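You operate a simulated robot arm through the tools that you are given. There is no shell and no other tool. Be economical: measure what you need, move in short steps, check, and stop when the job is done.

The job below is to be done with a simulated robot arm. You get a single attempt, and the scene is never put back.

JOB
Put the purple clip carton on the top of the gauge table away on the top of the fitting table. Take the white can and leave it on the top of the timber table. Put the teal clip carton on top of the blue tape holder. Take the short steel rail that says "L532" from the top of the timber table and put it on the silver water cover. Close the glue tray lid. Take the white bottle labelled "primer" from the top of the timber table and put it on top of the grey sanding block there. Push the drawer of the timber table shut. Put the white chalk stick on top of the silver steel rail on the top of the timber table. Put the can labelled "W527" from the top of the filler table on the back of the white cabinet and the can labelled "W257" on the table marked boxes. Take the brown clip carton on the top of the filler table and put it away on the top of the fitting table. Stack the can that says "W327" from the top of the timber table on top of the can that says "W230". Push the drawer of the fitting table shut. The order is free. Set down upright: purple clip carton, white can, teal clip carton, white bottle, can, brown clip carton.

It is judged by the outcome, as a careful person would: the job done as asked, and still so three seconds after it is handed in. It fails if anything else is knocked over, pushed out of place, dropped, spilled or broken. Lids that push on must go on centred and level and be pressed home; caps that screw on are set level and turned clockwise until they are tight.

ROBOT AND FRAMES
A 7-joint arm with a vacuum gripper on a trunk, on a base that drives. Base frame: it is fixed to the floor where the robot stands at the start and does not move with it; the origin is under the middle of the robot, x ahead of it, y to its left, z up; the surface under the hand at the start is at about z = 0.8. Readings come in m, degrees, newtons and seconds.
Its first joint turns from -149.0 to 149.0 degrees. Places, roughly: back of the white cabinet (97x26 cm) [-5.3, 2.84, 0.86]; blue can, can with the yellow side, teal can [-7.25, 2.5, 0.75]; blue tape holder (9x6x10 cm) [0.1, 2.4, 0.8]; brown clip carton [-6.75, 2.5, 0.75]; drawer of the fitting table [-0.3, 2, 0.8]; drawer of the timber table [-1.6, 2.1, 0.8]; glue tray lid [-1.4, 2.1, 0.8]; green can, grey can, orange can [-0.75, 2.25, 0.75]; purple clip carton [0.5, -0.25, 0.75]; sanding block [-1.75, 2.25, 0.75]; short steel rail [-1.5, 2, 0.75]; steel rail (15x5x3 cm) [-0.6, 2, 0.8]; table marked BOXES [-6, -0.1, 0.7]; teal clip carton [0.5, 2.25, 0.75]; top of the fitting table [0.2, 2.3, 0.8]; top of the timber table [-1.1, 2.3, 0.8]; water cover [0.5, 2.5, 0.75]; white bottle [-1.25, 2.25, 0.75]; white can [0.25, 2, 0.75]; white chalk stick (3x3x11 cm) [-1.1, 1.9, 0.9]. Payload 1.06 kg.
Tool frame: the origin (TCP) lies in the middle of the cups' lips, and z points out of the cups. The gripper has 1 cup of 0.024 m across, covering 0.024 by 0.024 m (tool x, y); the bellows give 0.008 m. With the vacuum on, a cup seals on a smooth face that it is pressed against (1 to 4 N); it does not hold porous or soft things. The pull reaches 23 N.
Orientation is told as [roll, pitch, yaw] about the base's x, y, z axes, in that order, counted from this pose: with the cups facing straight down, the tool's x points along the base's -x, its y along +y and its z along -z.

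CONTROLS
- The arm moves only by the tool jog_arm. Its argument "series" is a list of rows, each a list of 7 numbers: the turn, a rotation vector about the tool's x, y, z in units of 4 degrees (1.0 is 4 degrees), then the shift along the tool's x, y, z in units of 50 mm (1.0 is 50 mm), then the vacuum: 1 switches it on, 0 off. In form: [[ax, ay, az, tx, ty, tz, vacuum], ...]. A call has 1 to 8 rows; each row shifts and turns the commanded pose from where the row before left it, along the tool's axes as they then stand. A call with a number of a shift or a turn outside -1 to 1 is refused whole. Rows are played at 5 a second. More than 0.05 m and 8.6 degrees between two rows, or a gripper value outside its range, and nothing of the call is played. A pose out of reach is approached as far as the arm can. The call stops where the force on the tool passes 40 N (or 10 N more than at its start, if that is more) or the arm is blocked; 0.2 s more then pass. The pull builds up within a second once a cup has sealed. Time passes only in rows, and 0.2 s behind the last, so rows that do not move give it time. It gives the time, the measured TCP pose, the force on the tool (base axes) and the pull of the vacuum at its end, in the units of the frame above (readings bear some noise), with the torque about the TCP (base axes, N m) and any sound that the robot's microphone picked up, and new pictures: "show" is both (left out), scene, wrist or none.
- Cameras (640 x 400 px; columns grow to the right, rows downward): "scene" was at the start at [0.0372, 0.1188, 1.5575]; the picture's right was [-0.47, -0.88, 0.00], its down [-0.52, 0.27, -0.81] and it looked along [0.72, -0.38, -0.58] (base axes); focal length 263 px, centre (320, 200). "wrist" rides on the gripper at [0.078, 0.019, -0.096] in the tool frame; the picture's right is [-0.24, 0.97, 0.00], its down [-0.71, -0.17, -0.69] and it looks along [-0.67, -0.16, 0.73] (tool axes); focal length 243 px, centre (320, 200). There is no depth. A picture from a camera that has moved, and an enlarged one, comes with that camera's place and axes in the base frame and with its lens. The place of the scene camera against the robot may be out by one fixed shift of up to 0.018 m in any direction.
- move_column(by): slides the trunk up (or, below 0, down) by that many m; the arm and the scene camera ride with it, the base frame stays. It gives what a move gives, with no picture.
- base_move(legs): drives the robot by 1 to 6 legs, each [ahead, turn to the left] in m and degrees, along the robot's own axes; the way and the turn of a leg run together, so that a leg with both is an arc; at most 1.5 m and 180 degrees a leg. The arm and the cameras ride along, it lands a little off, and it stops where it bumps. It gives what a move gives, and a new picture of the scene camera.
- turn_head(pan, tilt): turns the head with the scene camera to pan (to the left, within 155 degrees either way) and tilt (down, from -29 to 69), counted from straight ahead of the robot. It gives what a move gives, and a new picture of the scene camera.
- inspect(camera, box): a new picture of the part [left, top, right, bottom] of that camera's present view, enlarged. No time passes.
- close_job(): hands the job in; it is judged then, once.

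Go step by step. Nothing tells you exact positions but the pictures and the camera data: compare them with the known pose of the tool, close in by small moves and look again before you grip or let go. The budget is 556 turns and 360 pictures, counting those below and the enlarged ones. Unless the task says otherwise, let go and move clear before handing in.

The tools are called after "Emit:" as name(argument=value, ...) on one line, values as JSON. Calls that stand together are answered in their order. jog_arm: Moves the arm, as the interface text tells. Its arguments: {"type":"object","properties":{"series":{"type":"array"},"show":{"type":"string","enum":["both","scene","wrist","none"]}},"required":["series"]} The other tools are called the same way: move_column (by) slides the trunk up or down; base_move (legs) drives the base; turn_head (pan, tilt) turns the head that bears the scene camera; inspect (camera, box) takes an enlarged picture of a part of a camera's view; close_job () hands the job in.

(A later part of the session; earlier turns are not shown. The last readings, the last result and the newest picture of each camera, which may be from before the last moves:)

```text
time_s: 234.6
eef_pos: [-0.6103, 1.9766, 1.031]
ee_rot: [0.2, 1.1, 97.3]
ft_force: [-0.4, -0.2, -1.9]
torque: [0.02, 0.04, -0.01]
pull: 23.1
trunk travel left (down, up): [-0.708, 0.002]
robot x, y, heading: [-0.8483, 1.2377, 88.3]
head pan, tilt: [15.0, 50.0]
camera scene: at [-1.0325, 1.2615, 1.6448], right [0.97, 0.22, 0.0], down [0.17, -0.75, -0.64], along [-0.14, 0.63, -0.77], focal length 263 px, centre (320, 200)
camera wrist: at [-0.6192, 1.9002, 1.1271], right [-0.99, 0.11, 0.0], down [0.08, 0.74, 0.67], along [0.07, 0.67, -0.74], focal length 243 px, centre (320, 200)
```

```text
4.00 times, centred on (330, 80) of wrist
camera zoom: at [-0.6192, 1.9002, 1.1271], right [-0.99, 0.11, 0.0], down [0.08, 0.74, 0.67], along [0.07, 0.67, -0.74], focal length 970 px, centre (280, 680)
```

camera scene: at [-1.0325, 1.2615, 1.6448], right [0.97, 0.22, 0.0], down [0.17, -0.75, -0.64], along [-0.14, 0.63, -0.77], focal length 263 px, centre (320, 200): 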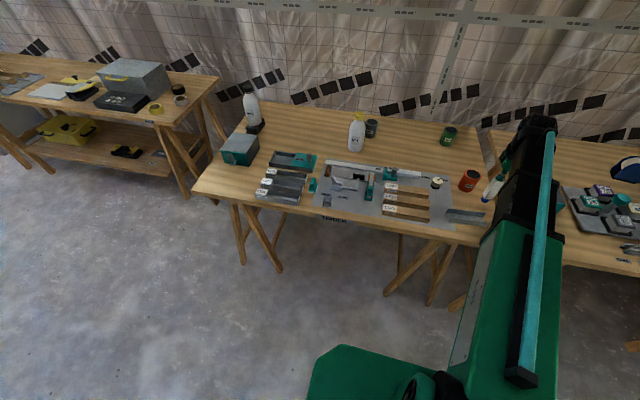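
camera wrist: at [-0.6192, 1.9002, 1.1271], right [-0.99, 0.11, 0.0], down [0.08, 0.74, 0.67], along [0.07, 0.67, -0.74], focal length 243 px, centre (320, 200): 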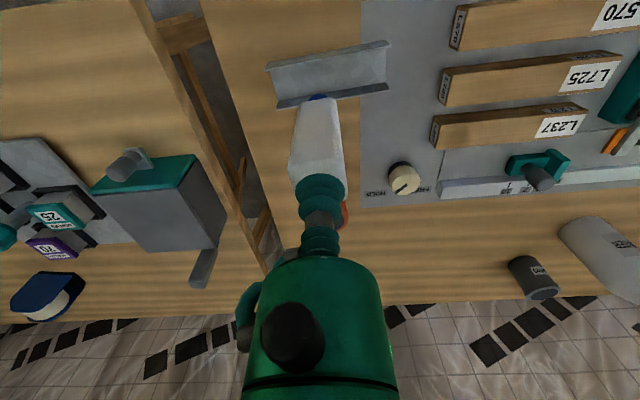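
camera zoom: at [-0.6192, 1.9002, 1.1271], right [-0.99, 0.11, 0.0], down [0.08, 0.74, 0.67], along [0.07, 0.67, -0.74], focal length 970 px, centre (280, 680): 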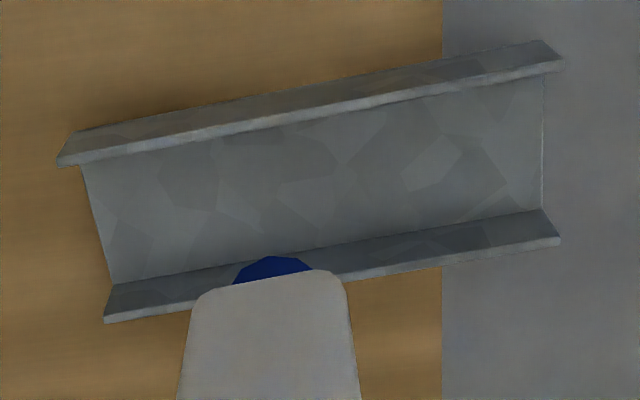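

Rail centre by wrist view ≈ (-0.619, 1.986). Adjusting and lowering to just above the floor of the channel.

Emit:
jog_arm(series=[[0, 0, 0, -0.22, 0.152, 0, 1], [0, 0, 0, 0, 0, 0.8, 1], [0, 0, 0, 0, 0, 0.6, 1], [0, 0, 0, 0, 0, 0, 1]], show="wrist")

Emit:
inspect(camera="wrist", box=[230, 30, 430, 155])

```text
time_s: 235.6
eef_pos: [-0.6232, 1.9858, 0.9604]
ee_rot: [0.3, 1.1, 97.3]
ft_force: [-1.3, 0.5, -0.9]
torque: [0.04, 0.0, 0.01]
pull: 23.1
trunk travel left (down, up): [-0.708, 0.002]
robot x, y, heading: [-0.8474, 1.2343, 87.8]
head pan, tilt: [15.0, 50.0]
camera wrist: at [-0.6297, 1.9089, 1.0556], right [-0.99, 0.11, 0.0], down [0.08, 0.74, 0.67], along [0.07, 0.67, -0.74], focal length 243 px, centre (320, 200)
```

wrist: 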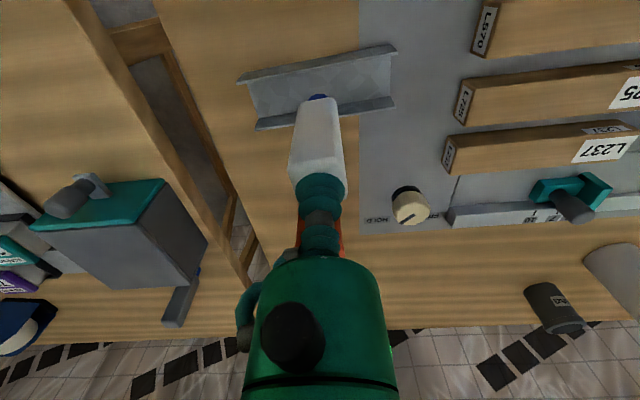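

```text
3.20 times, centred on (330, 92) of wrist
camera zoom: at [-0.6297, 1.9089, 1.0556], right [-0.99, 0.11, 0.0], down [0.08, 0.74, 0.67], along [0.07, 0.67, -0.74], focal length 776 px, centre (288, 544)
```

zoom: 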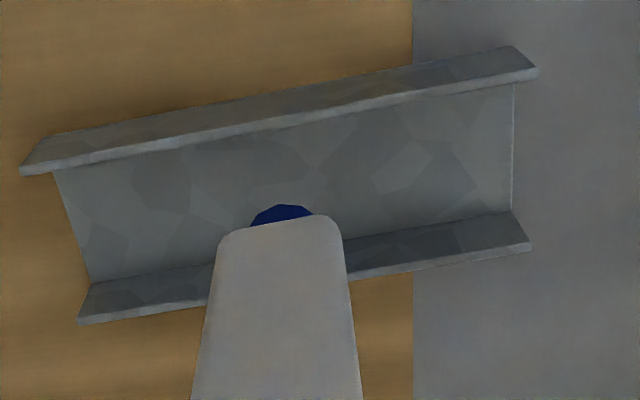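

Chalk is centred over the channel. Lowering to contact.

Emit:
jog_arm(series=[[0, 0, 0, 0, 0, 0.5, 1], [0, 0, 0, 0, 0, 0.44, 1], [0, 0, 0, 0, 0, 0.06, 1], [0, 0, 0, 0, 0, 0.06, 1], [0, 0, 0, 0, 0, 0.05, 1], [0, 0, 0, 0, 0, 0, 1]], show="wrist")

```text
time_s: 237.0
eef_pos: [-0.6212, 1.9852, 0.9035]
ee_rot: [0.3, 1.0, 97.3]
ft_force: [-0.5, 0.4, 1.5]
torque: [0.03, -0.01, 0.02]
pull: 23.2
trunk travel left (down, up): [-0.708, 0.002]
robot x, y, heading: [-0.8498, 1.2385, 88.0]
head pan, tilt: [15.0, 50.0]
camera wrist: at [-0.6296, 1.9075, 1.0003], right [-0.99, 0.11, 0.0], down [0.08, 0.74, 0.67], along [0.07, 0.67, -0.74], focal length 243 px, centre (320, 200)
```

wrist: 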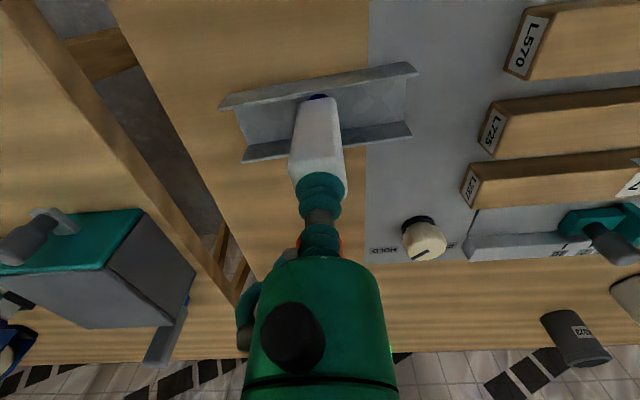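

Emit:
jog_arm(series=[[0, 0, 0, 0, 0, 0.04, 1], [0, 0, 0, 0, 0, 0.04, 1], [0, 0, 0, 0, 0, 0, 1]], show="none")

```text
time_s: 237.8
eef_pos: [-0.6213, 1.9836, 0.8998]
ee_rot: [0.3, 1.1, 97.2]
ft_force: [-0.4, 1.2, 19.6]
torque: [0.1, 0.02, -0.01]
pull: 22.7
trunk travel left (down, up): [-0.708, 0.002]
robot x, y, heading: [-0.8477, 1.2352, 88.3]
head pan, tilt: [15.0, 50.0]
```

Contact made. Relieving, releasing, lifting.

Emit:
jog_arm(series=[[0, 0, 0, 0, 0, -0.06, 1], [0, 0, 0, 0, 0, 0, 0], [0, 0, 0, 0, 0, 0, 0], [0, 0, 0, 0, 0, 0, 0], [0, 0, 0, 0, 0, 0, 0], [0, 0, 0, 0, 0, -0.1, 0], [0, 0, 0, 0, 0, -0.8, 0], [0, 0, 0, 0, 0, -1, 0]], show="wrist")

Emit:
inspect(camera="wrist", box=[220, 30, 420, 155])

```text
time_s: 239.6
eef_pos: [-0.6196, 1.9848, 0.9972]
ee_rot: [0.4, 1.1, 97.3]
ft_force: [0.1, -0.5, -0.3]
torque: [-0.01, 0.01, -0.01]
pull: 0.1
trunk travel left (down, up): [-0.708, 0.002]
robot x, y, heading: [-0.8482, 1.2318, 88.1]
head pan, tilt: [15.0, 50.0]
camera wrist: at [-0.6275, 1.9077, 1.0937], right [-0.99, 0.11, 0.0], down [0.08, 0.74, 0.67], along [0.07, 0.67, -0.74], focal length 243 px, centre (320, 200)
```

wrist: 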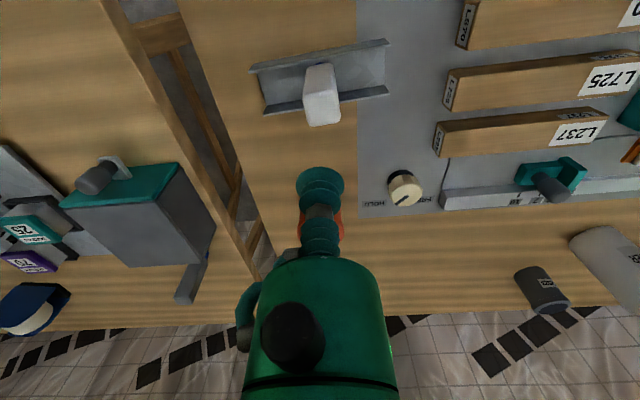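

```text
3.20 times, centred on (320, 92) of wrist
camera zoom: at [-0.6275, 1.9077, 1.0937], right [-0.99, 0.11, 0.0], down [0.08, 0.74, 0.67], along [0.07, 0.67, -0.74], focal length 776 px, centre (320, 544)
```

zoom: 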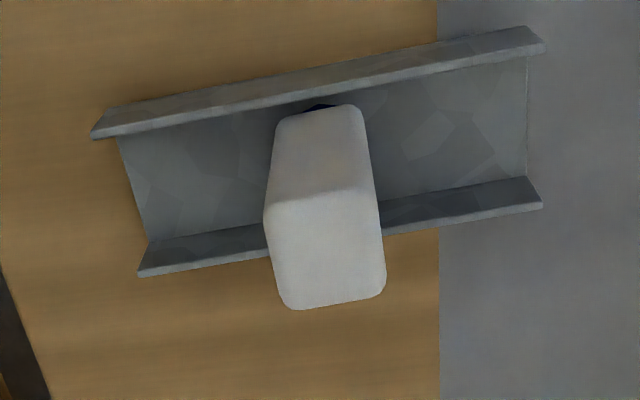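

Chalk stands in the rail. Next W327 onto W230: driving closer to the table.

Emit:
jog_arm(series=[[0, 0, 0, 0, 0, -1, 0], [0, 0, 0, 0, 0, -1, 0]], show="none")

Emit:
base_move(legs=[[0, -24], [0.295, 0], [0, 26]])

Emit:
jog_arm(series=[[0, 0, 0, 0, 0, 0, 0]], show="wrist")

```text
time_s: 240.2
eef_pos: [-0.6181, 1.9879, 1.0982]
ee_rot: [0.4, 1.1, 97.3]
ft_force: [0.4, -0.5, 1.0]
torque: [0.03, 0.02, -0.01]
pull: 0.1
trunk travel left (down, up): [-0.708, 0.002]
robot x, y, heading: [-0.8487, 1.2366, 88.0]
head pan, tilt: [15.0, 50.0]
```

```text
time_s: 244.7
eef_pos: [-0.5145, 2.255, 1.0975]
ee_rot: [0.3, 1.1, 99.1]
ft_force: [0.1, -0.7, 0.5]
torque: [0.03, -0.01, 0.01]
pull: 0.2
trunk travel left (down, up): [-0.708, 0.002]
robot x, y, heading: [-0.7198, 1.4935, 89.9]
head pan, tilt: [15.0, 50.0]
camera scene: at [-0.9076, 1.5151, 1.6448], right [0.97, 0.25, 0.0], down [0.19, -0.74, -0.64], along [-0.16, 0.62, -0.77], focal length 263 px, centre (320, 200)
```

scene: 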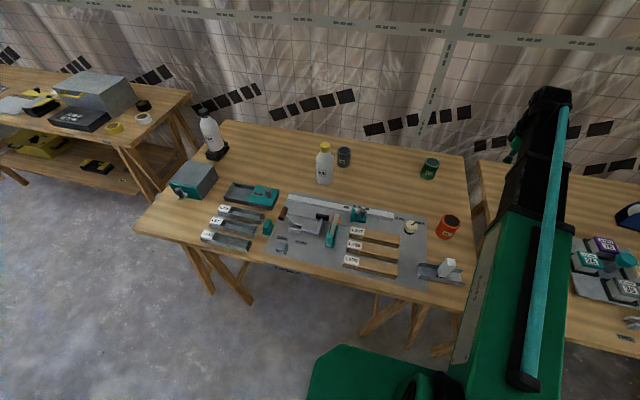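

```text
time_s: 245.1
eef_pos: [-0.5136, 2.2536, 1.0978]
ee_rot: [0.4, 1.2, 99.1]
ft_force: [0.0, -1.1, 0.4]
torque: [-0.02, 0.02, -0.01]
pull: 0.0
trunk travel left (down, up): [-0.708, 0.002]
robot x, y, heading: [-0.724, 1.4949, 89.6]
head pan, tilt: [15.0, 50.0]
camera wrist: at [-0.5203, 2.1772, 1.1944], right [-1.0, 0.08, 0.0], down [0.06, 0.74, 0.67], along [0.05, 0.67, -0.74], focal length 243 px, centre (320, 200)
```

wrist: 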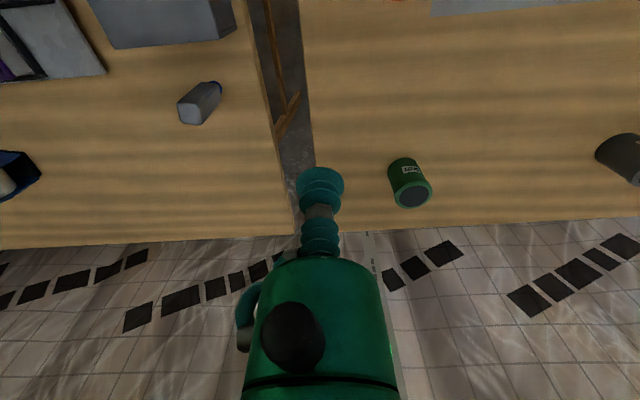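

Emit:
inspect(camera="wrist", box=[370, 140, 450, 220])

Emit:
inspect(camera="scene", box=[410, 145, 474, 285])

```text
5.00 times, centred on (410, 180) of wrist
camera zoom: at [-0.5203, 2.1772, 1.1944], right [-1.0, 0.08, 0.0], down [0.06, 0.74, 0.67], along [0.05, 0.67, -0.74], focal length 1213 px, centre (-130, 300)
```

zoom: 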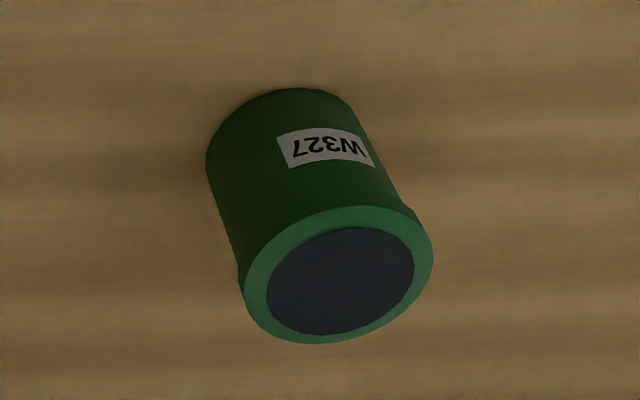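

```text
2.86 times, centred on (442, 215) of scene
camera zoom: at [-0.9074, 1.5151, 1.6448], right [0.97, 0.25, 0.0], down [0.19, -0.74, -0.64], along [-0.16, 0.62, -0.77], focal length 752 px, centre (-29, 157)
```

zoom: 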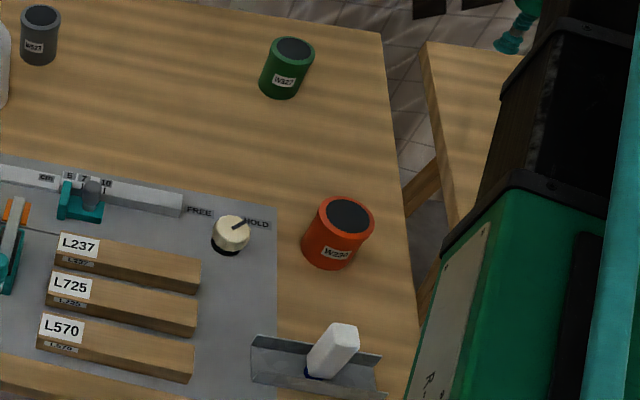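

W327's top centre ≈ (-0.664, 2.469), z≈0.875 — at the edge of reach. Driving 6 cm closer.

Emit:
base_move(legs=[[0.06, 0]])

Emit:
jog_arm(series=[[0, 0, 0, 0, 1, 0, 0], [0, 0, 0, -1, 0, 0, 0], [0, 0, 0, -1, 0, 0, 0], [0, 0, 0, 0, 0, 1, 0], [0, 0, 0, 0, 0, 0, 0]], show="wrist")

Emit:
inspect(camera="wrist", box=[310, 120, 450, 220])

```text
time_s: 246.1
eef_pos: [-0.5139, 2.316, 1.0968]
ee_rot: [0.3, 1.2, 99.0]
ft_force: [-0.3, 0.5, -0.6]
torque: [0.01, 0.02, 0.0]
pull: 0.1
trunk travel left (down, up): [-0.708, 0.002]
robot x, y, heading: [-0.7214, 1.5542, 89.8]
head pan, tilt: [15.0, 50.0]
camera scene: at [-0.907, 1.5774, 1.6448], right [0.97, 0.25, 0.0], down [0.19, -0.74, -0.64], along [-0.16, 0.62, -0.77], focal length 263 px, centre (320, 200)
```

scene: 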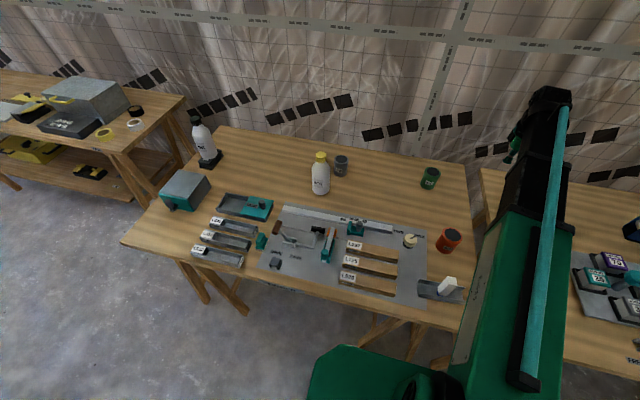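

```text
time_s: 247.3
eef_pos: [-0.5795, 2.4024, 1.0467]
ee_rot: [0.2, 1.0, 99.1]
ft_force: [0.2, -0.4, 0.8]
torque: [-0.02, 0.01, 0.0]
pull: 0.0
trunk travel left (down, up): [-0.708, 0.002]
robot x, y, heading: [-0.7213, 1.5546, 89.5]
head pan, tilt: [15.0, 50.0]
camera wrist: at [-0.5849, 2.3255, 1.143], right [-1.0, 0.08, 0.0], down [0.06, 0.74, 0.67], along [0.05, 0.67, -0.74], focal length 243 px, centre (320, 200)
```

wrist: 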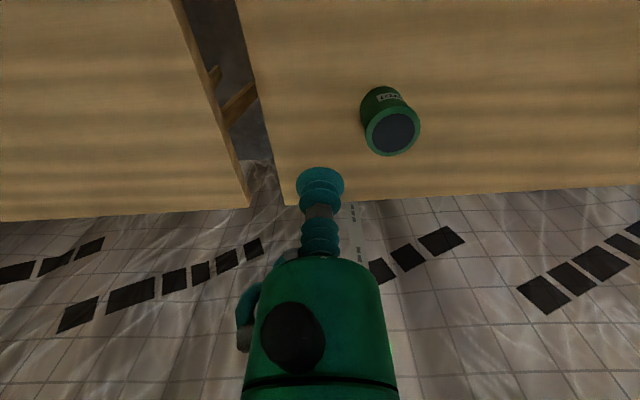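

```text
4.00 times, centred on (380, 170) of wrist
camera zoom: at [-0.5849, 2.3255, 1.143], right [-1.0, 0.08, 0.0], down [0.06, 0.74, 0.67], along [0.05, 0.67, -0.74], focal length 970 px, centre (80, 320)
```

zoom: 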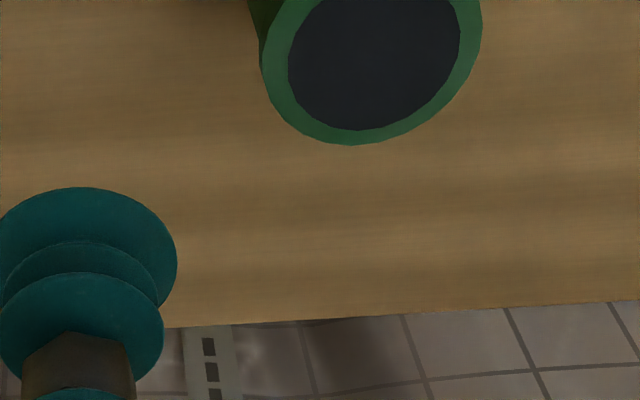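

Triangulated W327 top: (-0.6615, 2.4655, 0.8795). Going above it.

Emit:
jog_arm(series=[[0, 0, 0, -0.5, 0.473, 0, 0], [0, 0, 0, -0.5, 0.473, 0, 0], [0, 0, 0, -0.5, 0.473, 0, 0], [0, 0, 0, 0, 0, 1, 0], [0, 0, 0, 0, 0, 1, 0], [0, 0, 0, 0, 0, 0.7, 0], [0, 0, 0, 0, 0, 0, 0]], show="wrist")

```text
time_s: 248.9
eef_pos: [-0.6618, 2.4654, 0.9114]
ee_rot: [0.3, 1.0, 99.0]
ft_force: [0.3, 0.4, -0.3]
torque: [-0.02, -0.02, 0.0]
pull: 0.1
trunk travel left (down, up): [-0.708, 0.002]
robot x, y, heading: [-0.7212, 1.5566, 89.7]
head pan, tilt: [15.0, 50.0]
camera wrist: at [-0.6671, 2.3889, 1.0073], right [-1.0, 0.08, 0.0], down [0.06, 0.74, 0.67], along [0.05, 0.67, -0.74], focal length 243 px, centre (320, 200)
```

wrist: 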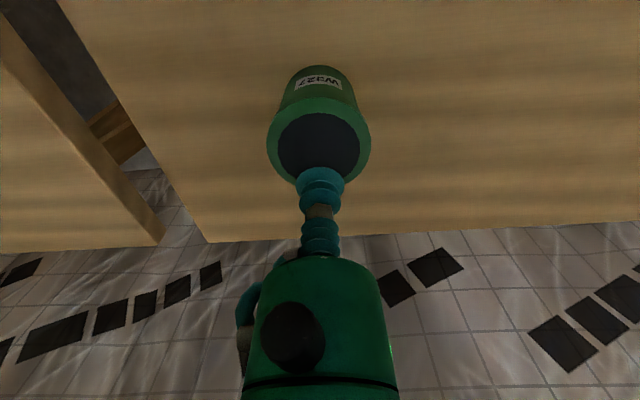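

Emit:
jog_arm(series=[[0, 0, 0, 0.07, 0, 0.45, 1], [0, 0, 0, 0, 0, 0.15, 1], [0, 0, 0, 0, 0, 0.06, 1], [0, 0, 0, 0, 0, 0.06, 1], [0, 0, 0, 0, 0, 0, 1], [0, 0, 0, 0, 0, 0, 1]], show="wrist")

```text
time_s: 250.3
eef_pos: [-0.6608, 2.4603, 0.876]
ee_rot: [0.3, 1.0, 99.0]
ft_force: [-0.2, -1.9, 16.2]
torque: [0.16, -0.04, 0.05]
pull: 22.7
trunk travel left (down, up): [-0.708, 0.002]
robot x, y, heading: [-0.7215, 1.5556, 89.8]
head pan, tilt: [15.0, 50.0]
camera wrist: at [-0.6666, 2.3822, 0.9719], right [-1.0, 0.08, 0.0], down [0.06, 0.74, 0.67], along [0.05, 0.67, -0.74], focal length 243 px, centre (320, 200)
```

wrist: 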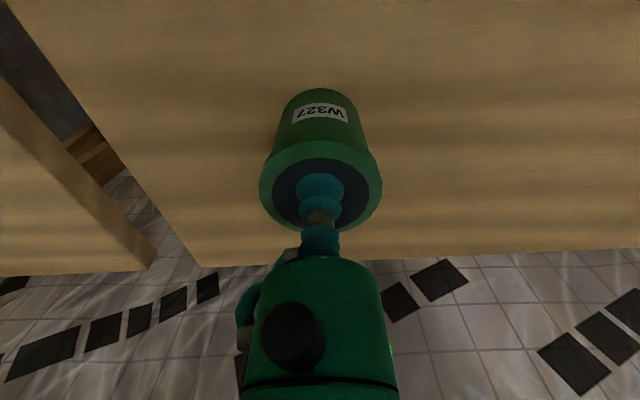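

Sealed. Lifting and moving toward W230, stopping short to measure it.

Emit:
jog_arm(series=[[0, 0, 0, 0, 0, -0.3, 1], [0, 0, 0, 0, 0, -1, 1], [0, 0, 0, 0, 0, -1, 1], [0, 0, 0, 0, 0, -1, 1], [0, 0, 0, 1, 0, 0, 1], [0, 0, 0, 1, 0, 0, 1], [0, 0, 0, 1, 0, 0, 1], [0, 0, 0, 0, 0, 0, 1]], show="both")

```text
time_s: 252.1
eef_pos: [-0.6359, 2.3162, 1.0417]
ee_rot: [0.3, 1.0, 99.0]
ft_force: [0.1, 0.1, -1.9]
torque: [-0.01, -0.01, 0.02]
pull: 23.1
trunk travel left (down, up): [-0.708, 0.002]
robot x, y, heading: [-0.7207, 1.5548, 89.6]
head pan, tilt: [15.0, 50.0]
camera scene: at [-0.907, 1.5762, 1.6448], right [0.97, 0.25, 0.0], down [0.19, -0.74, -0.64], along [-0.16, 0.62, -0.77], focal length 263 px, centre (320, 200)
camera wrist: at [-0.6413, 2.2385, 1.1381], right [-1.0, 0.08, 0.0], down [0.06, 0.74, 0.67], along [0.05, 0.67, -0.74], focal length 243 px, centre (320, 200)
```

scene: 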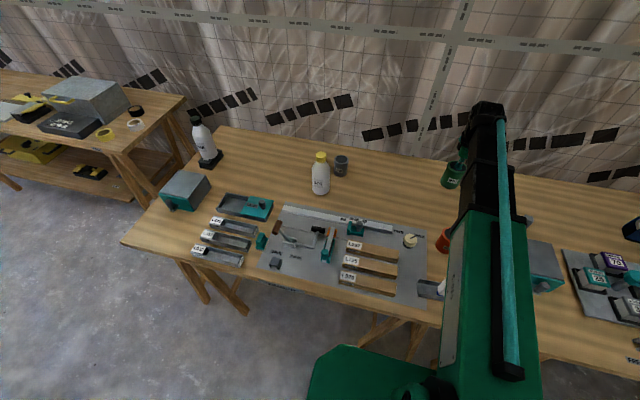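
wrist: 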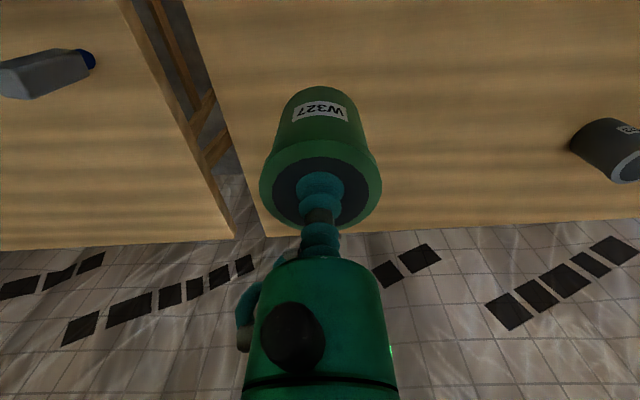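

Emit:
jog_arm(series=[[0, 0, 0, 0.69, 0.635, 0, 1], [0, 0, 0, 0.69, 0.635, 0, 1], [0, 0, 0, 0.69, 0.635, 0, 1], [0, 0, 0, 0.69, 0.635, 0, 1], [0, 0, 0, 0, 0, 0, 1]], show="both")

Emit:
inspect(camera="wrist", box=[140, 0, 300, 130])

```text
time_s: 253.3
eef_pos: [-0.7395, 2.1593, 1.044]
ee_rot: [0.3, 1.2, 98.9]
ft_force: [0.1, -0.1, -2.0]
torque: [-0.02, -0.02, 0.03]
pull: 23.0
trunk travel left (down, up): [-0.708, 0.002]
robot x, y, heading: [-0.7232, 1.5531, 89.7]
head pan, tilt: [15.0, 50.0]
camera scene: at [-0.9069, 1.5761, 1.6448], right [0.97, 0.25, 0.0], down [0.19, -0.74, -0.64], along [-0.16, 0.62, -0.77], focal length 263 px, centre (320, 200)
camera wrist: at [-0.7455, 2.0816, 1.1412], right [-1.0, 0.08, 0.0], down [0.06, 0.74, 0.67], along [0.05, 0.67, -0.74], focal length 243 px, centre (320, 200)
```

scene: 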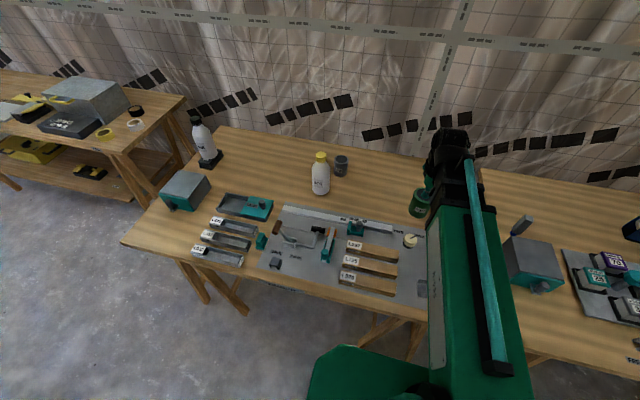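
wrist: 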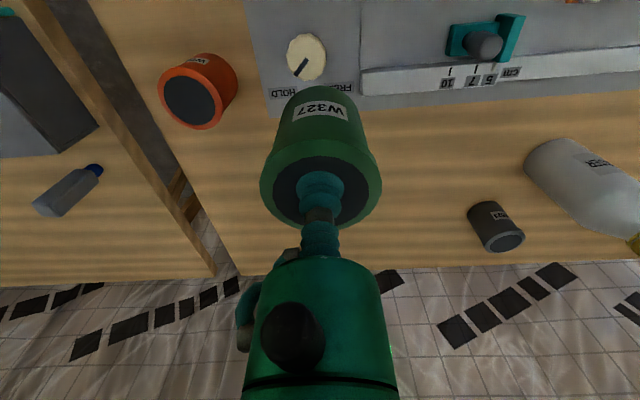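

```text
3.08 times, centred on (220, 65) of wrist
camera zoom: at [-0.7455, 2.0816, 1.1412], right [-1.0, 0.08, 0.0], down [0.06, 0.74, 0.67], along [0.05, 0.67, -0.74], focal length 746 px, centre (628, 615)
```

zoom: 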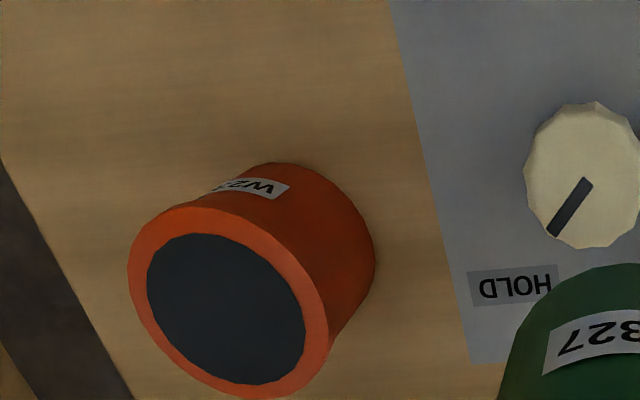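

Emit:
jog_arm(series=[[0, 0, 0, 0.55, -0.2, 0, 1], [0, 0, 0, 0.55, -0.2, 0, 1], [0, 0, 0, 0, 0, -0.8, 1], [0, 0, 0, 0, 0, 0, 1]], show="wrist")

Emit:
inspect(camera="wrist", box=[160, 60, 300, 170])

```text
time_s: 254.3
eef_pos: [-0.7121, 2.1097, 1.0877]
ee_rot: [0.3, 1.2, 98.9]
ft_force: [-0.3, -0.6, -2.3]
torque: [0.0, 0.0, -0.01]
pull: 23.0
trunk travel left (down, up): [-0.708, 0.002]
robot x, y, heading: [-0.7222, 1.557, 89.7]
head pan, tilt: [15.0, 50.0]
camera wrist: at [-0.7171, 2.0322, 1.1844], right [-1.0, 0.08, 0.0], down [0.06, 0.74, 0.67], along [0.05, 0.67, -0.74], focal length 243 px, centre (320, 200)
```

wrist: 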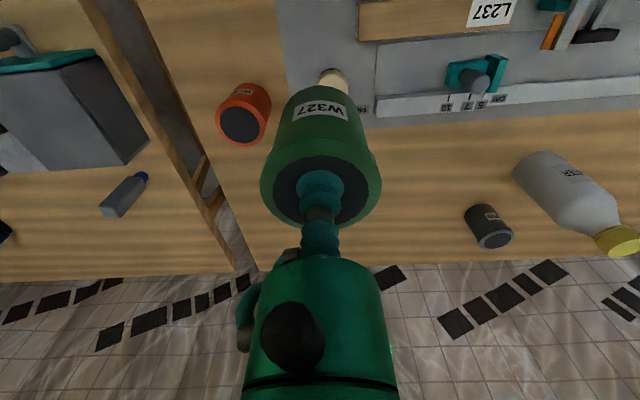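

```text
3.64 times, centred on (230, 115) of wrist
camera zoom: at [-0.7171, 2.0322, 1.1844], right [-1.0, 0.08, 0.0], down [0.06, 0.74, 0.67], along [0.05, 0.67, -0.74], focal length 882 px, centre (647, 509)
```

zoom: 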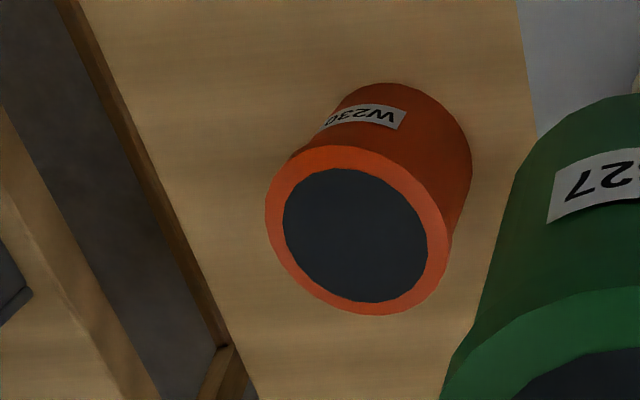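

W230's top: (-0.601, 2.1645, 0.881). Moving over it and down to a small gap.

Emit:
jog_arm(series=[[0, 0, 0, -0.235, -0.787, 0, 1], [0, 0, 0, -0.235, -0.787, 0, 1], [0, 0, 0, -0.235, -0.787, 0, 1], [0, 0, 0, 0, 0, 0.8, 1], [0, 0, 0, 0, 0, 0.8, 1], [0, 0, 0, 0, 0, 0.5, 1], [0, 0, 0, 0, 0, 0, 1]], show="both")

Emit:
inspect(camera="wrist", box=[230, 40, 410, 220])

```text
time_s: 255.9
eef_pos: [-0.6006, 2.1615, 0.9793]
ee_rot: [0.3, 1.1, 99.1]
ft_force: [-0.5, 0.5, -3.0]
torque: [-0.02, 0.0, -0.01]
pull: 23.4
trunk travel left (down, up): [-0.708, 0.002]
robot x, y, heading: [-0.7254, 1.5558, 89.6]
head pan, tilt: [15.0, 50.0]
camera scene: at [-0.9071, 1.5758, 1.6448], right [0.97, 0.25, 0.0], down [0.19, -0.74, -0.64], along [-0.16, 0.62, -0.77], focal length 263 px, centre (320, 200)
camera wrist: at [-0.6058, 2.0849, 1.0761], right [-1.0, 0.08, 0.0], down [0.06, 0.74, 0.67], along [0.05, 0.67, -0.74], focal length 243 px, centre (320, 200)
```

scene: 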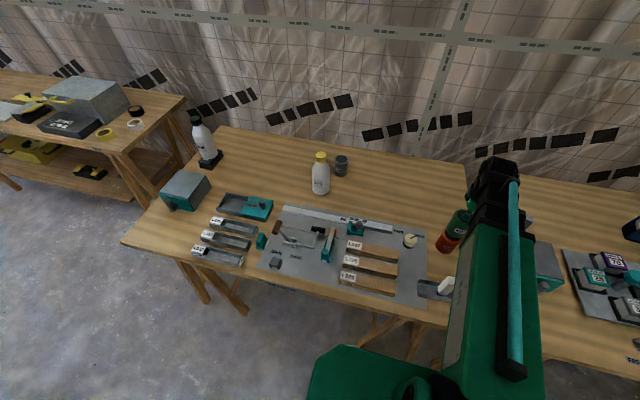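
wrist: 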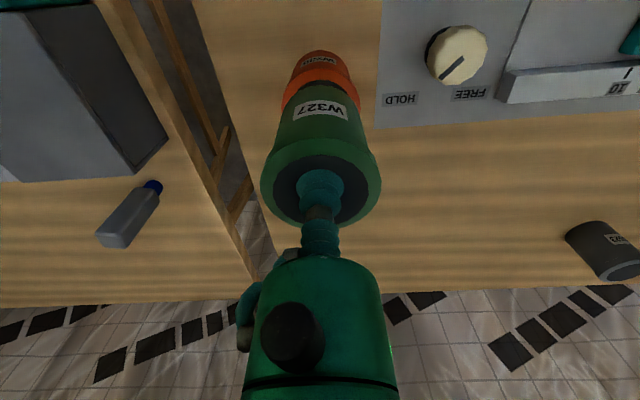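

```text
2.22 times, centred on (320, 130) of wrist
camera zoom: at [-0.6058, 2.0849, 1.0761], right [-1.0, 0.08, 0.0], down [0.06, 0.74, 0.67], along [0.05, 0.67, -0.74], focal length 539 px, centre (320, 356)
```

zoom: 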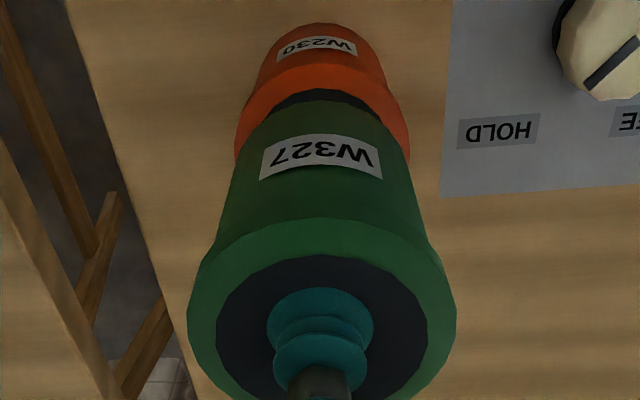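

Concentric. Lowering onto W230.

Emit:
jog_arm(series=[[0, 0, 0, 0, 0, 0.2, 1], [0, 0, 0, 0, 0, 0.08, 1], [0, 0, 0, 0, 0, 0.06, 1], [0, 0, 0, 0, 0, 0.04, 1], [0, 0, 0, 0, 0, 0.04, 1], [0, 0, 0, 0, 0, 0, 1]], show="wrist")

```text
time_s: 257.3
eef_pos: [-0.6013, 2.1599, 0.9593]
ee_rot: [0.3, 1.1, 98.9]
ft_force: [-0.3, -1.1, 3.5]
torque: [0.06, 0.02, -0.03]
pull: 22.7
trunk travel left (down, up): [-0.708, 0.002]
robot x, y, heading: [-0.721, 1.5562, 89.4]
head pan, tilt: [15.0, 50.0]
camera wrist: at [-0.6072, 2.083, 1.0555], right [-1.0, 0.08, 0.0], down [0.06, 0.74, 0.67], along [0.05, 0.67, -0.74], focal length 243 px, centre (320, 200)
```

wrist: 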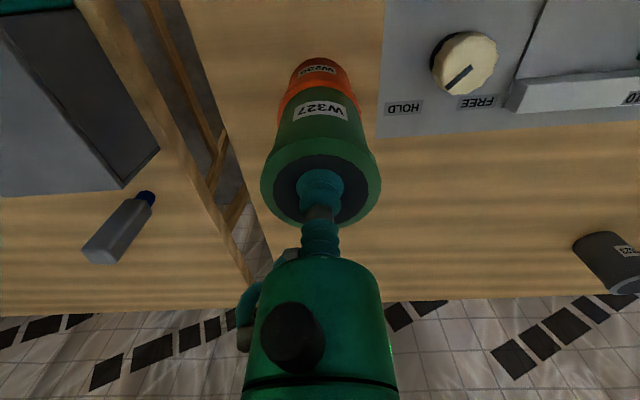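

Emit:
jog_arm(series=[[0, 0, 0, 0, 0, 0, 0], [0, 0, 0, 0, 0, 0, 0], [0, 0, 0, 0, 0, 0, 0], [0, 0, 0, 0, 0, 0, 0], [0, 0, 0, 0, 0, -0.1, 0], [0, 0, 0, 0, 0, -0.6, 0], [0, 0, 0, 0, 0, -1, 0], [0, 0, 0, 0, 0, -1, 0]], show="wrist")

Emit:
inspect(camera="wrist", box=[240, 40, 400, 180])

```text
time_s: 259.1
eef_pos: [-0.5991, 2.1637, 1.0946]
ee_rot: [0.3, 1.1, 99.0]
ft_force: [0.3, -0.6, -0.8]
torque: [0.03, 0.0, 0.01]
pull: 0.1
trunk travel left (down, up): [-0.708, 0.002]
robot x, y, heading: [-0.7213, 1.5541, 89.8]
head pan, tilt: [15.0, 50.0]
camera wrist: at [-0.6046, 2.086, 1.1902], right [-1.0, 0.08, 0.0], down [0.06, 0.74, 0.67], along [0.05, 0.67, -0.74], focal length 243 px, centre (320, 200)
```

wrist: 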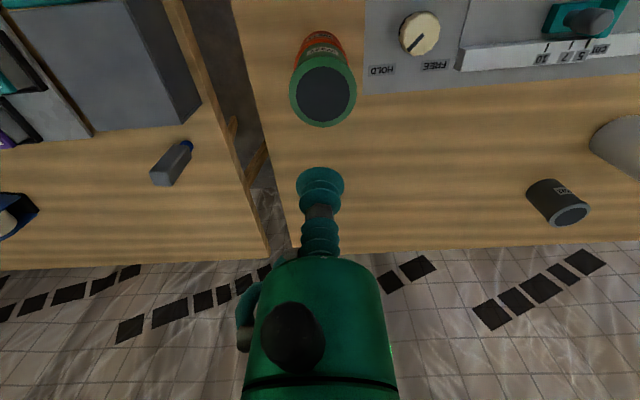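

```text
2.86 times, centred on (320, 110) of wrist
camera zoom: at [-0.6046, 2.086, 1.1902], right [-1.0, 0.08, 0.0], down [0.06, 0.74, 0.67], along [0.05, 0.67, -0.74], focal length 693 px, centre (320, 457)
```

zoom: 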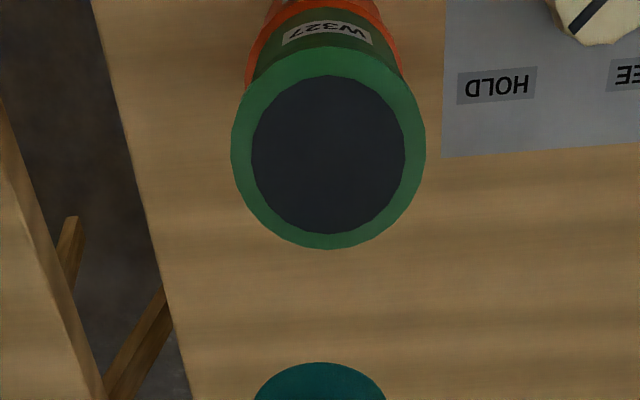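

Stack is good. Next: the L532 rail. Driving in front of it.

Emit:
base_move(legs=[[-0.36, 0], [0, 90], [0.55, 0], [0, -90]])

Emit:
jog_arm(series=[[0, 0, 0, 0, 0, 0, 0]], show="wrist")

```text
time_s: 271.8
eef_pos: [-1.1343, 1.81, 1.0944]
ee_rot: [0.3, 1.0, 98.1]
ft_force: [0.3, 0.5, 0.1]
torque: [-0.01, -0.02, 0.01]
pull: 0.0
trunk travel left (down, up): [-0.708, 0.002]
robot x, y, heading: [-1.2664, 1.206, 88.4]
head pan, tilt: [15.0, 50.0]
camera scene: at [-1.4521, 1.2288, 1.6448], right [0.97, 0.24, 0.0], down [0.18, -0.74, -0.64], along [-0.15, 0.62, -0.77], focal length 263 px, centre (320, 200)
```

scene: 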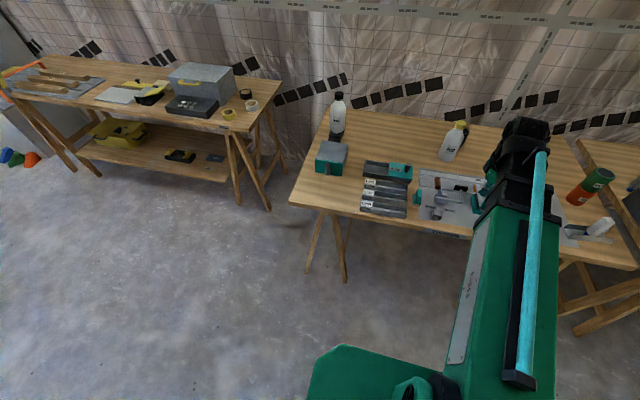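

```text
time_s: 272.2
eef_pos: [-1.1356, 1.8117, 1.0933]
ee_rot: [0.3, 1.1, 98.0]
ft_force: [-0.1, 0.3, -0.2]
torque: [0.01, 0.01, 0.0]
pull: 0.0
trunk travel left (down, up): [-0.708, 0.002]
robot x, y, heading: [-1.2709, 1.2046, 88.6]
head pan, tilt: [15.0, 50.0]
camera wrist: at [-1.1409, 1.7337, 1.1896], right [-1.0, 0.1, 0.0], down [0.07, 0.74, 0.67], along [0.06, 0.67, -0.74], focal length 243 px, centre (320, 200)
```

wrist: 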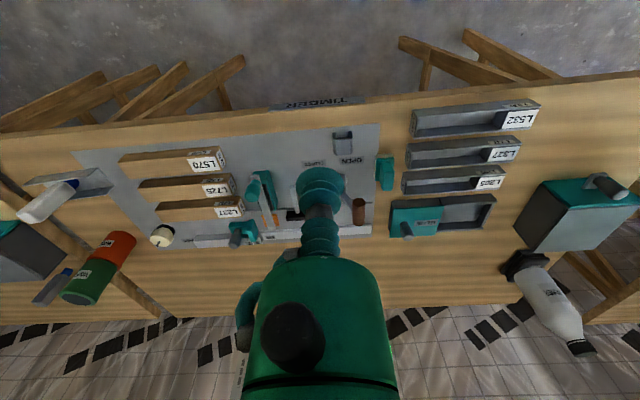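

Emit:
jog_arm(series=[[0, 0, 0, -0.28, 0.945, 0, 0], [0, 0, 0, -0.28, 0.945, 0, 0], [0, 0, 0, -0.28, 0.945, 0, 0], [0, 0, 0, -0.28, 0.945, 0, 0], [0, 0, 0, 0, 0, 1, 0], [0, 0, 0, 0, 0, 0.6, 0], [0, 0, 0, 0, 0, 0, 0]], show="wrist")

Emit:
inspect(camera="wrist", box=[190, 10, 450, 180])

Emit:
inspect(camera="scene", box=[350, 160, 430, 230])

```text
time_s: 273.8
eef_pos: [-1.3283, 1.838, 1.0146]
ee_rot: [0.3, 1.1, 98.0]
ft_force: [-0.5, 0.0, -0.4]
torque: [0.02, -0.01, 0.01]
pull: 0.1
trunk travel left (down, up): [-0.708, 0.002]
robot x, y, heading: [-1.2712, 1.2055, 88.6]
head pan, tilt: [15.0, 50.0]
camera wrist: at [-1.336, 1.7616, 1.1108], right [-1.0, 0.1, 0.0], down [0.07, 0.74, 0.67], along [0.06, 0.67, -0.74], focal length 243 px, centre (320, 200)
```

wrist: 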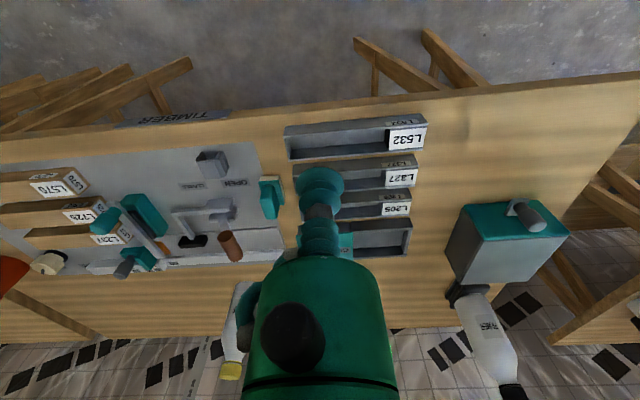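

```text
2.35 times, centred on (320, 95) of wrist
camera zoom: at [-1.336, 1.7616, 1.1108], right [-1.0, 0.1, 0.0], down [0.07, 0.74, 0.67], along [0.06, 0.67, -0.74], focal length 571 px, centre (320, 447)
```

zoom: 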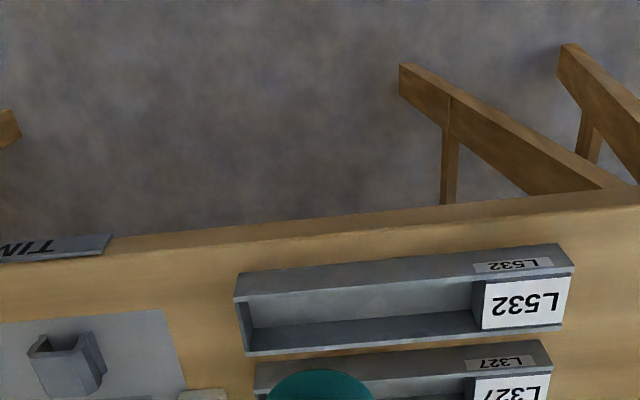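

```text
5.71 times, centred on (390, 195) of scene
camera zoom: at [-1.4522, 1.2287, 1.6448], right [0.97, 0.24, 0.0], down [0.18, -0.74, -0.64], along [-0.15, 0.62, -0.77], focal length 1504 px, centre (-80, 229)
```

zoom: 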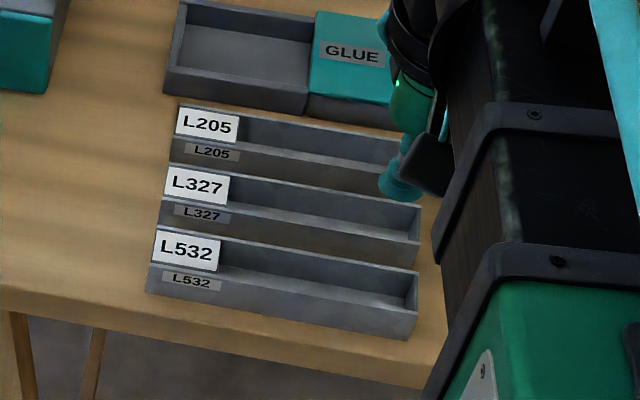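

The rail is a narrow trough (~3.4 cm wide), centre ≈ (-1.368, 1.9195). I'll position above its middle and check whether the cup fits inside.

Emit:
jog_arm(series=[[0, 0, 0, -0.87, 0.3, 0, 0], [0, 0, 0, -0.87, 0.3, 0, 0], [0, 0, 0, 0, 0, 1, 0], [0, 0, 0, 0, 0, 1, 0], [0, 0, 0, 0, 0, 0.6, 0], [0, 0, 0, 0, 0, 0, 0]], show="wrist")

Emit:
inspect(camera="wrist", box=[220, 60, 420, 200])

```text
time_s: 275.2
eef_pos: [-1.3707, 1.9175, 0.8822]
ee_rot: [0.3, 1.1, 98.0]
ft_force: [0.0, -0.7, 0.3]
torque: [-0.01, -0.02, -0.02]
pull: 0.1
trunk travel left (down, up): [-0.708, 0.002]
robot x, y, heading: [-1.2658, 1.2075, 88.5]
head pan, tilt: [15.0, 50.0]
camera wrist: at [-1.3784, 1.8397, 0.9792], right [-1.0, 0.1, 0.0], down [0.07, 0.74, 0.67], along [0.06, 0.67, -0.74], focal length 243 px, centre (320, 200)
```

wrist: 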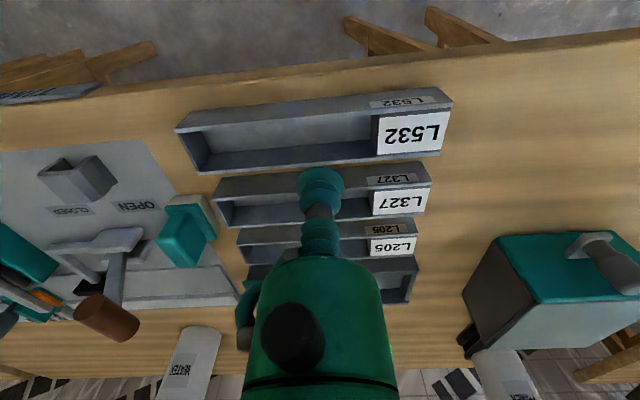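

```text
2.86 times, centred on (320, 130) of wrist
camera zoom: at [-1.3784, 1.8397, 0.9792], right [-1.0, 0.1, 0.0], down [0.07, 0.74, 0.67], along [0.06, 0.67, -0.74], focal length 693 px, centre (320, 400)
```

zoom: 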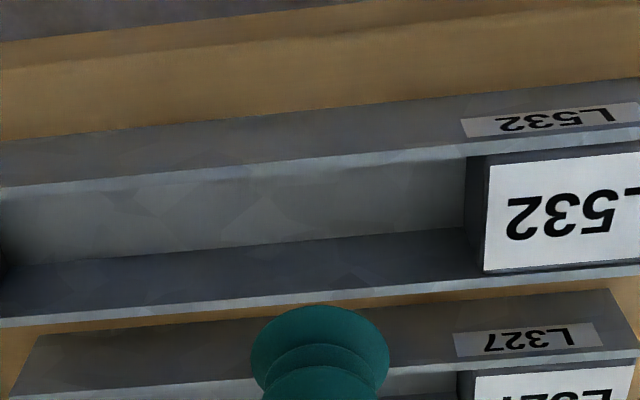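

Inner width is ~3.5 cm, enough for the cup. Descending into the trough onto its floor.

Emit:
jog_arm(series=[[0, 0, 0, -0.04, 0, 0.7, 1], [0, 0, 0, 0, 0, 0.6, 1], [0, 0, 0, 0, 0, 0.1, 1], [0, 0, 0, 0, 0, 0.06, 1], [0, 0, 0, 0, 0, 0.06, 1], [0, 0, 0, 0, 0, 0, 1]], show="wrist")

```text
time_s: 276.6
eef_pos: [-1.3714, 1.9195, 0.8059]
ee_rot: [0.3, 1.1, 98.0]
ft_force: [-0.4, 0.5, -0.6]
torque: [-0.08, -0.01, 0.0]
pull: 22.9
trunk travel left (down, up): [-0.708, 0.002]
robot x, y, heading: [-1.2698, 1.2034, 88.5]
head pan, tilt: [15.0, 50.0]
camera wrist: at [-1.3788, 1.8413, 0.9023], right [-1.0, 0.1, 0.0], down [0.07, 0.74, 0.67], along [0.06, 0.67, -0.74], focal length 243 px, centre (320, 200)
```

wrist: 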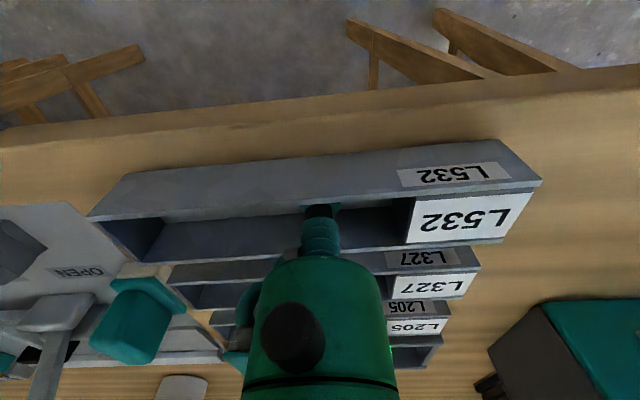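

Sealed on the floor of the rail. Lifting gently.

Emit:
jog_arm(series=[[0, 0, 0, 0, 0, -0.2, 1], [0, 0, 0, 0, 0, -0.5, 1], [0, 0, 0, 0, 0, -1, 1], [0, 0, 0, 0, 0, -1, 1], [0, 0, 0, 0, 0, 0, 1]], show="both")

```text
time_s: 277.8
eef_pos: [-1.3709, 1.9196, 0.9427]
ee_rot: [0.3, 1.1, 98.0]
ft_force: [-0.5, -0.6, -0.8]
torque: [0.02, 0.0, 0.0]
pull: 22.8
trunk travel left (down, up): [-0.708, 0.002]
robot x, y, heading: [-1.2699, 1.2043, 88.5]
head pan, tilt: [15.0, 50.0]
camera scene: at [-1.4522, 1.229, 1.6448], right [0.97, 0.24, 0.0], down [0.18, -0.74, -0.64], along [-0.15, 0.62, -0.77], focal length 263 px, centre (320, 200)
camera wrist: at [-1.378, 1.843, 1.0386], right [-1.0, 0.1, 0.0], down [0.07, 0.74, 0.67], along [0.06, 0.67, -0.74], focal length 243 px, centre (320, 200)
```

scene: 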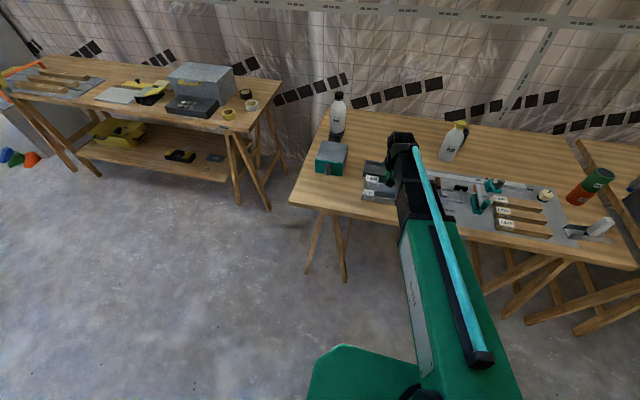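
wrist: 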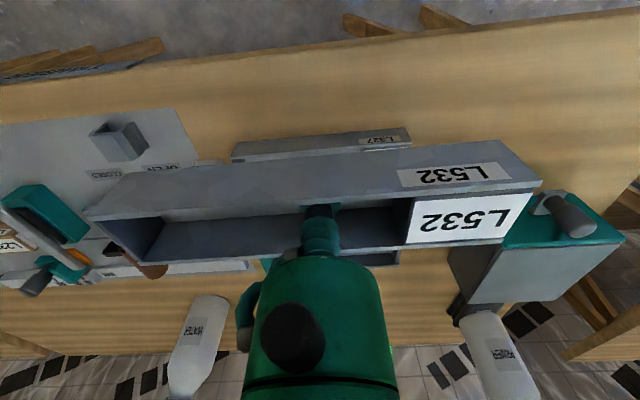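

Rail held level. Raising it, then driving in reverse (arm trailing) to the fitting table to avoid the window wall.

Emit:
jog_arm(series=[[0, 0, 0, 0, 0, -1, 1], [0, 0, 0, 0, 0, -1, 1], [0, 0, 0, 0, 0, -1, 1], [0, 0, 0, 0, 0, 0, 1]], show="none")

Emit:
base_move(legs=[[0, 91], [-0.86, 0], [-0.86, 0], [0, -89]])

```text
time_s: 278.8
eef_pos: [-1.3709, 1.9237, 1.0917]
ee_rot: [0.3, 1.1, 98.0]
ft_force: [-0.1, 0.1, -0.5]
torque: [-0.01, -0.05, 0.01]
pull: 22.8
trunk travel left (down, up): [-0.708, 0.002]
robot x, y, heading: [-1.2672, 1.2055, 88.7]
head pan, tilt: [15.0, 50.0]
```

```text
time_s: 295.1
eef_pos: [0.3435, 1.8664, 1.0894]
ee_rot: [0.4, 1.1, 99.6]
ft_force: [-0.7, 0.5, 0.0]
torque: [-0.03, 0.0, 0.02]
pull: 22.2
trunk travel left (down, up): [-0.708, 0.002]
robot x, y, heading: [0.4664, 1.1499, 90.4]
head pan, tilt: [15.0, 50.0]
camera scene: at [0.2804, 1.1696, 1.6448], right [0.96, 0.26, 0.0], down [0.2, -0.74, -0.64], along [-0.17, 0.62, -0.77], focal length 263 px, centre (320, 200)
```

scene: 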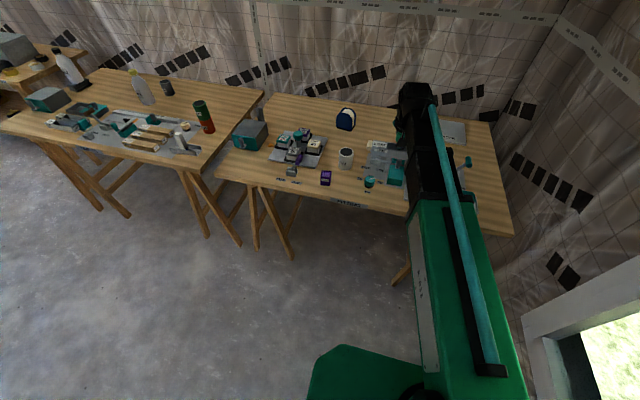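

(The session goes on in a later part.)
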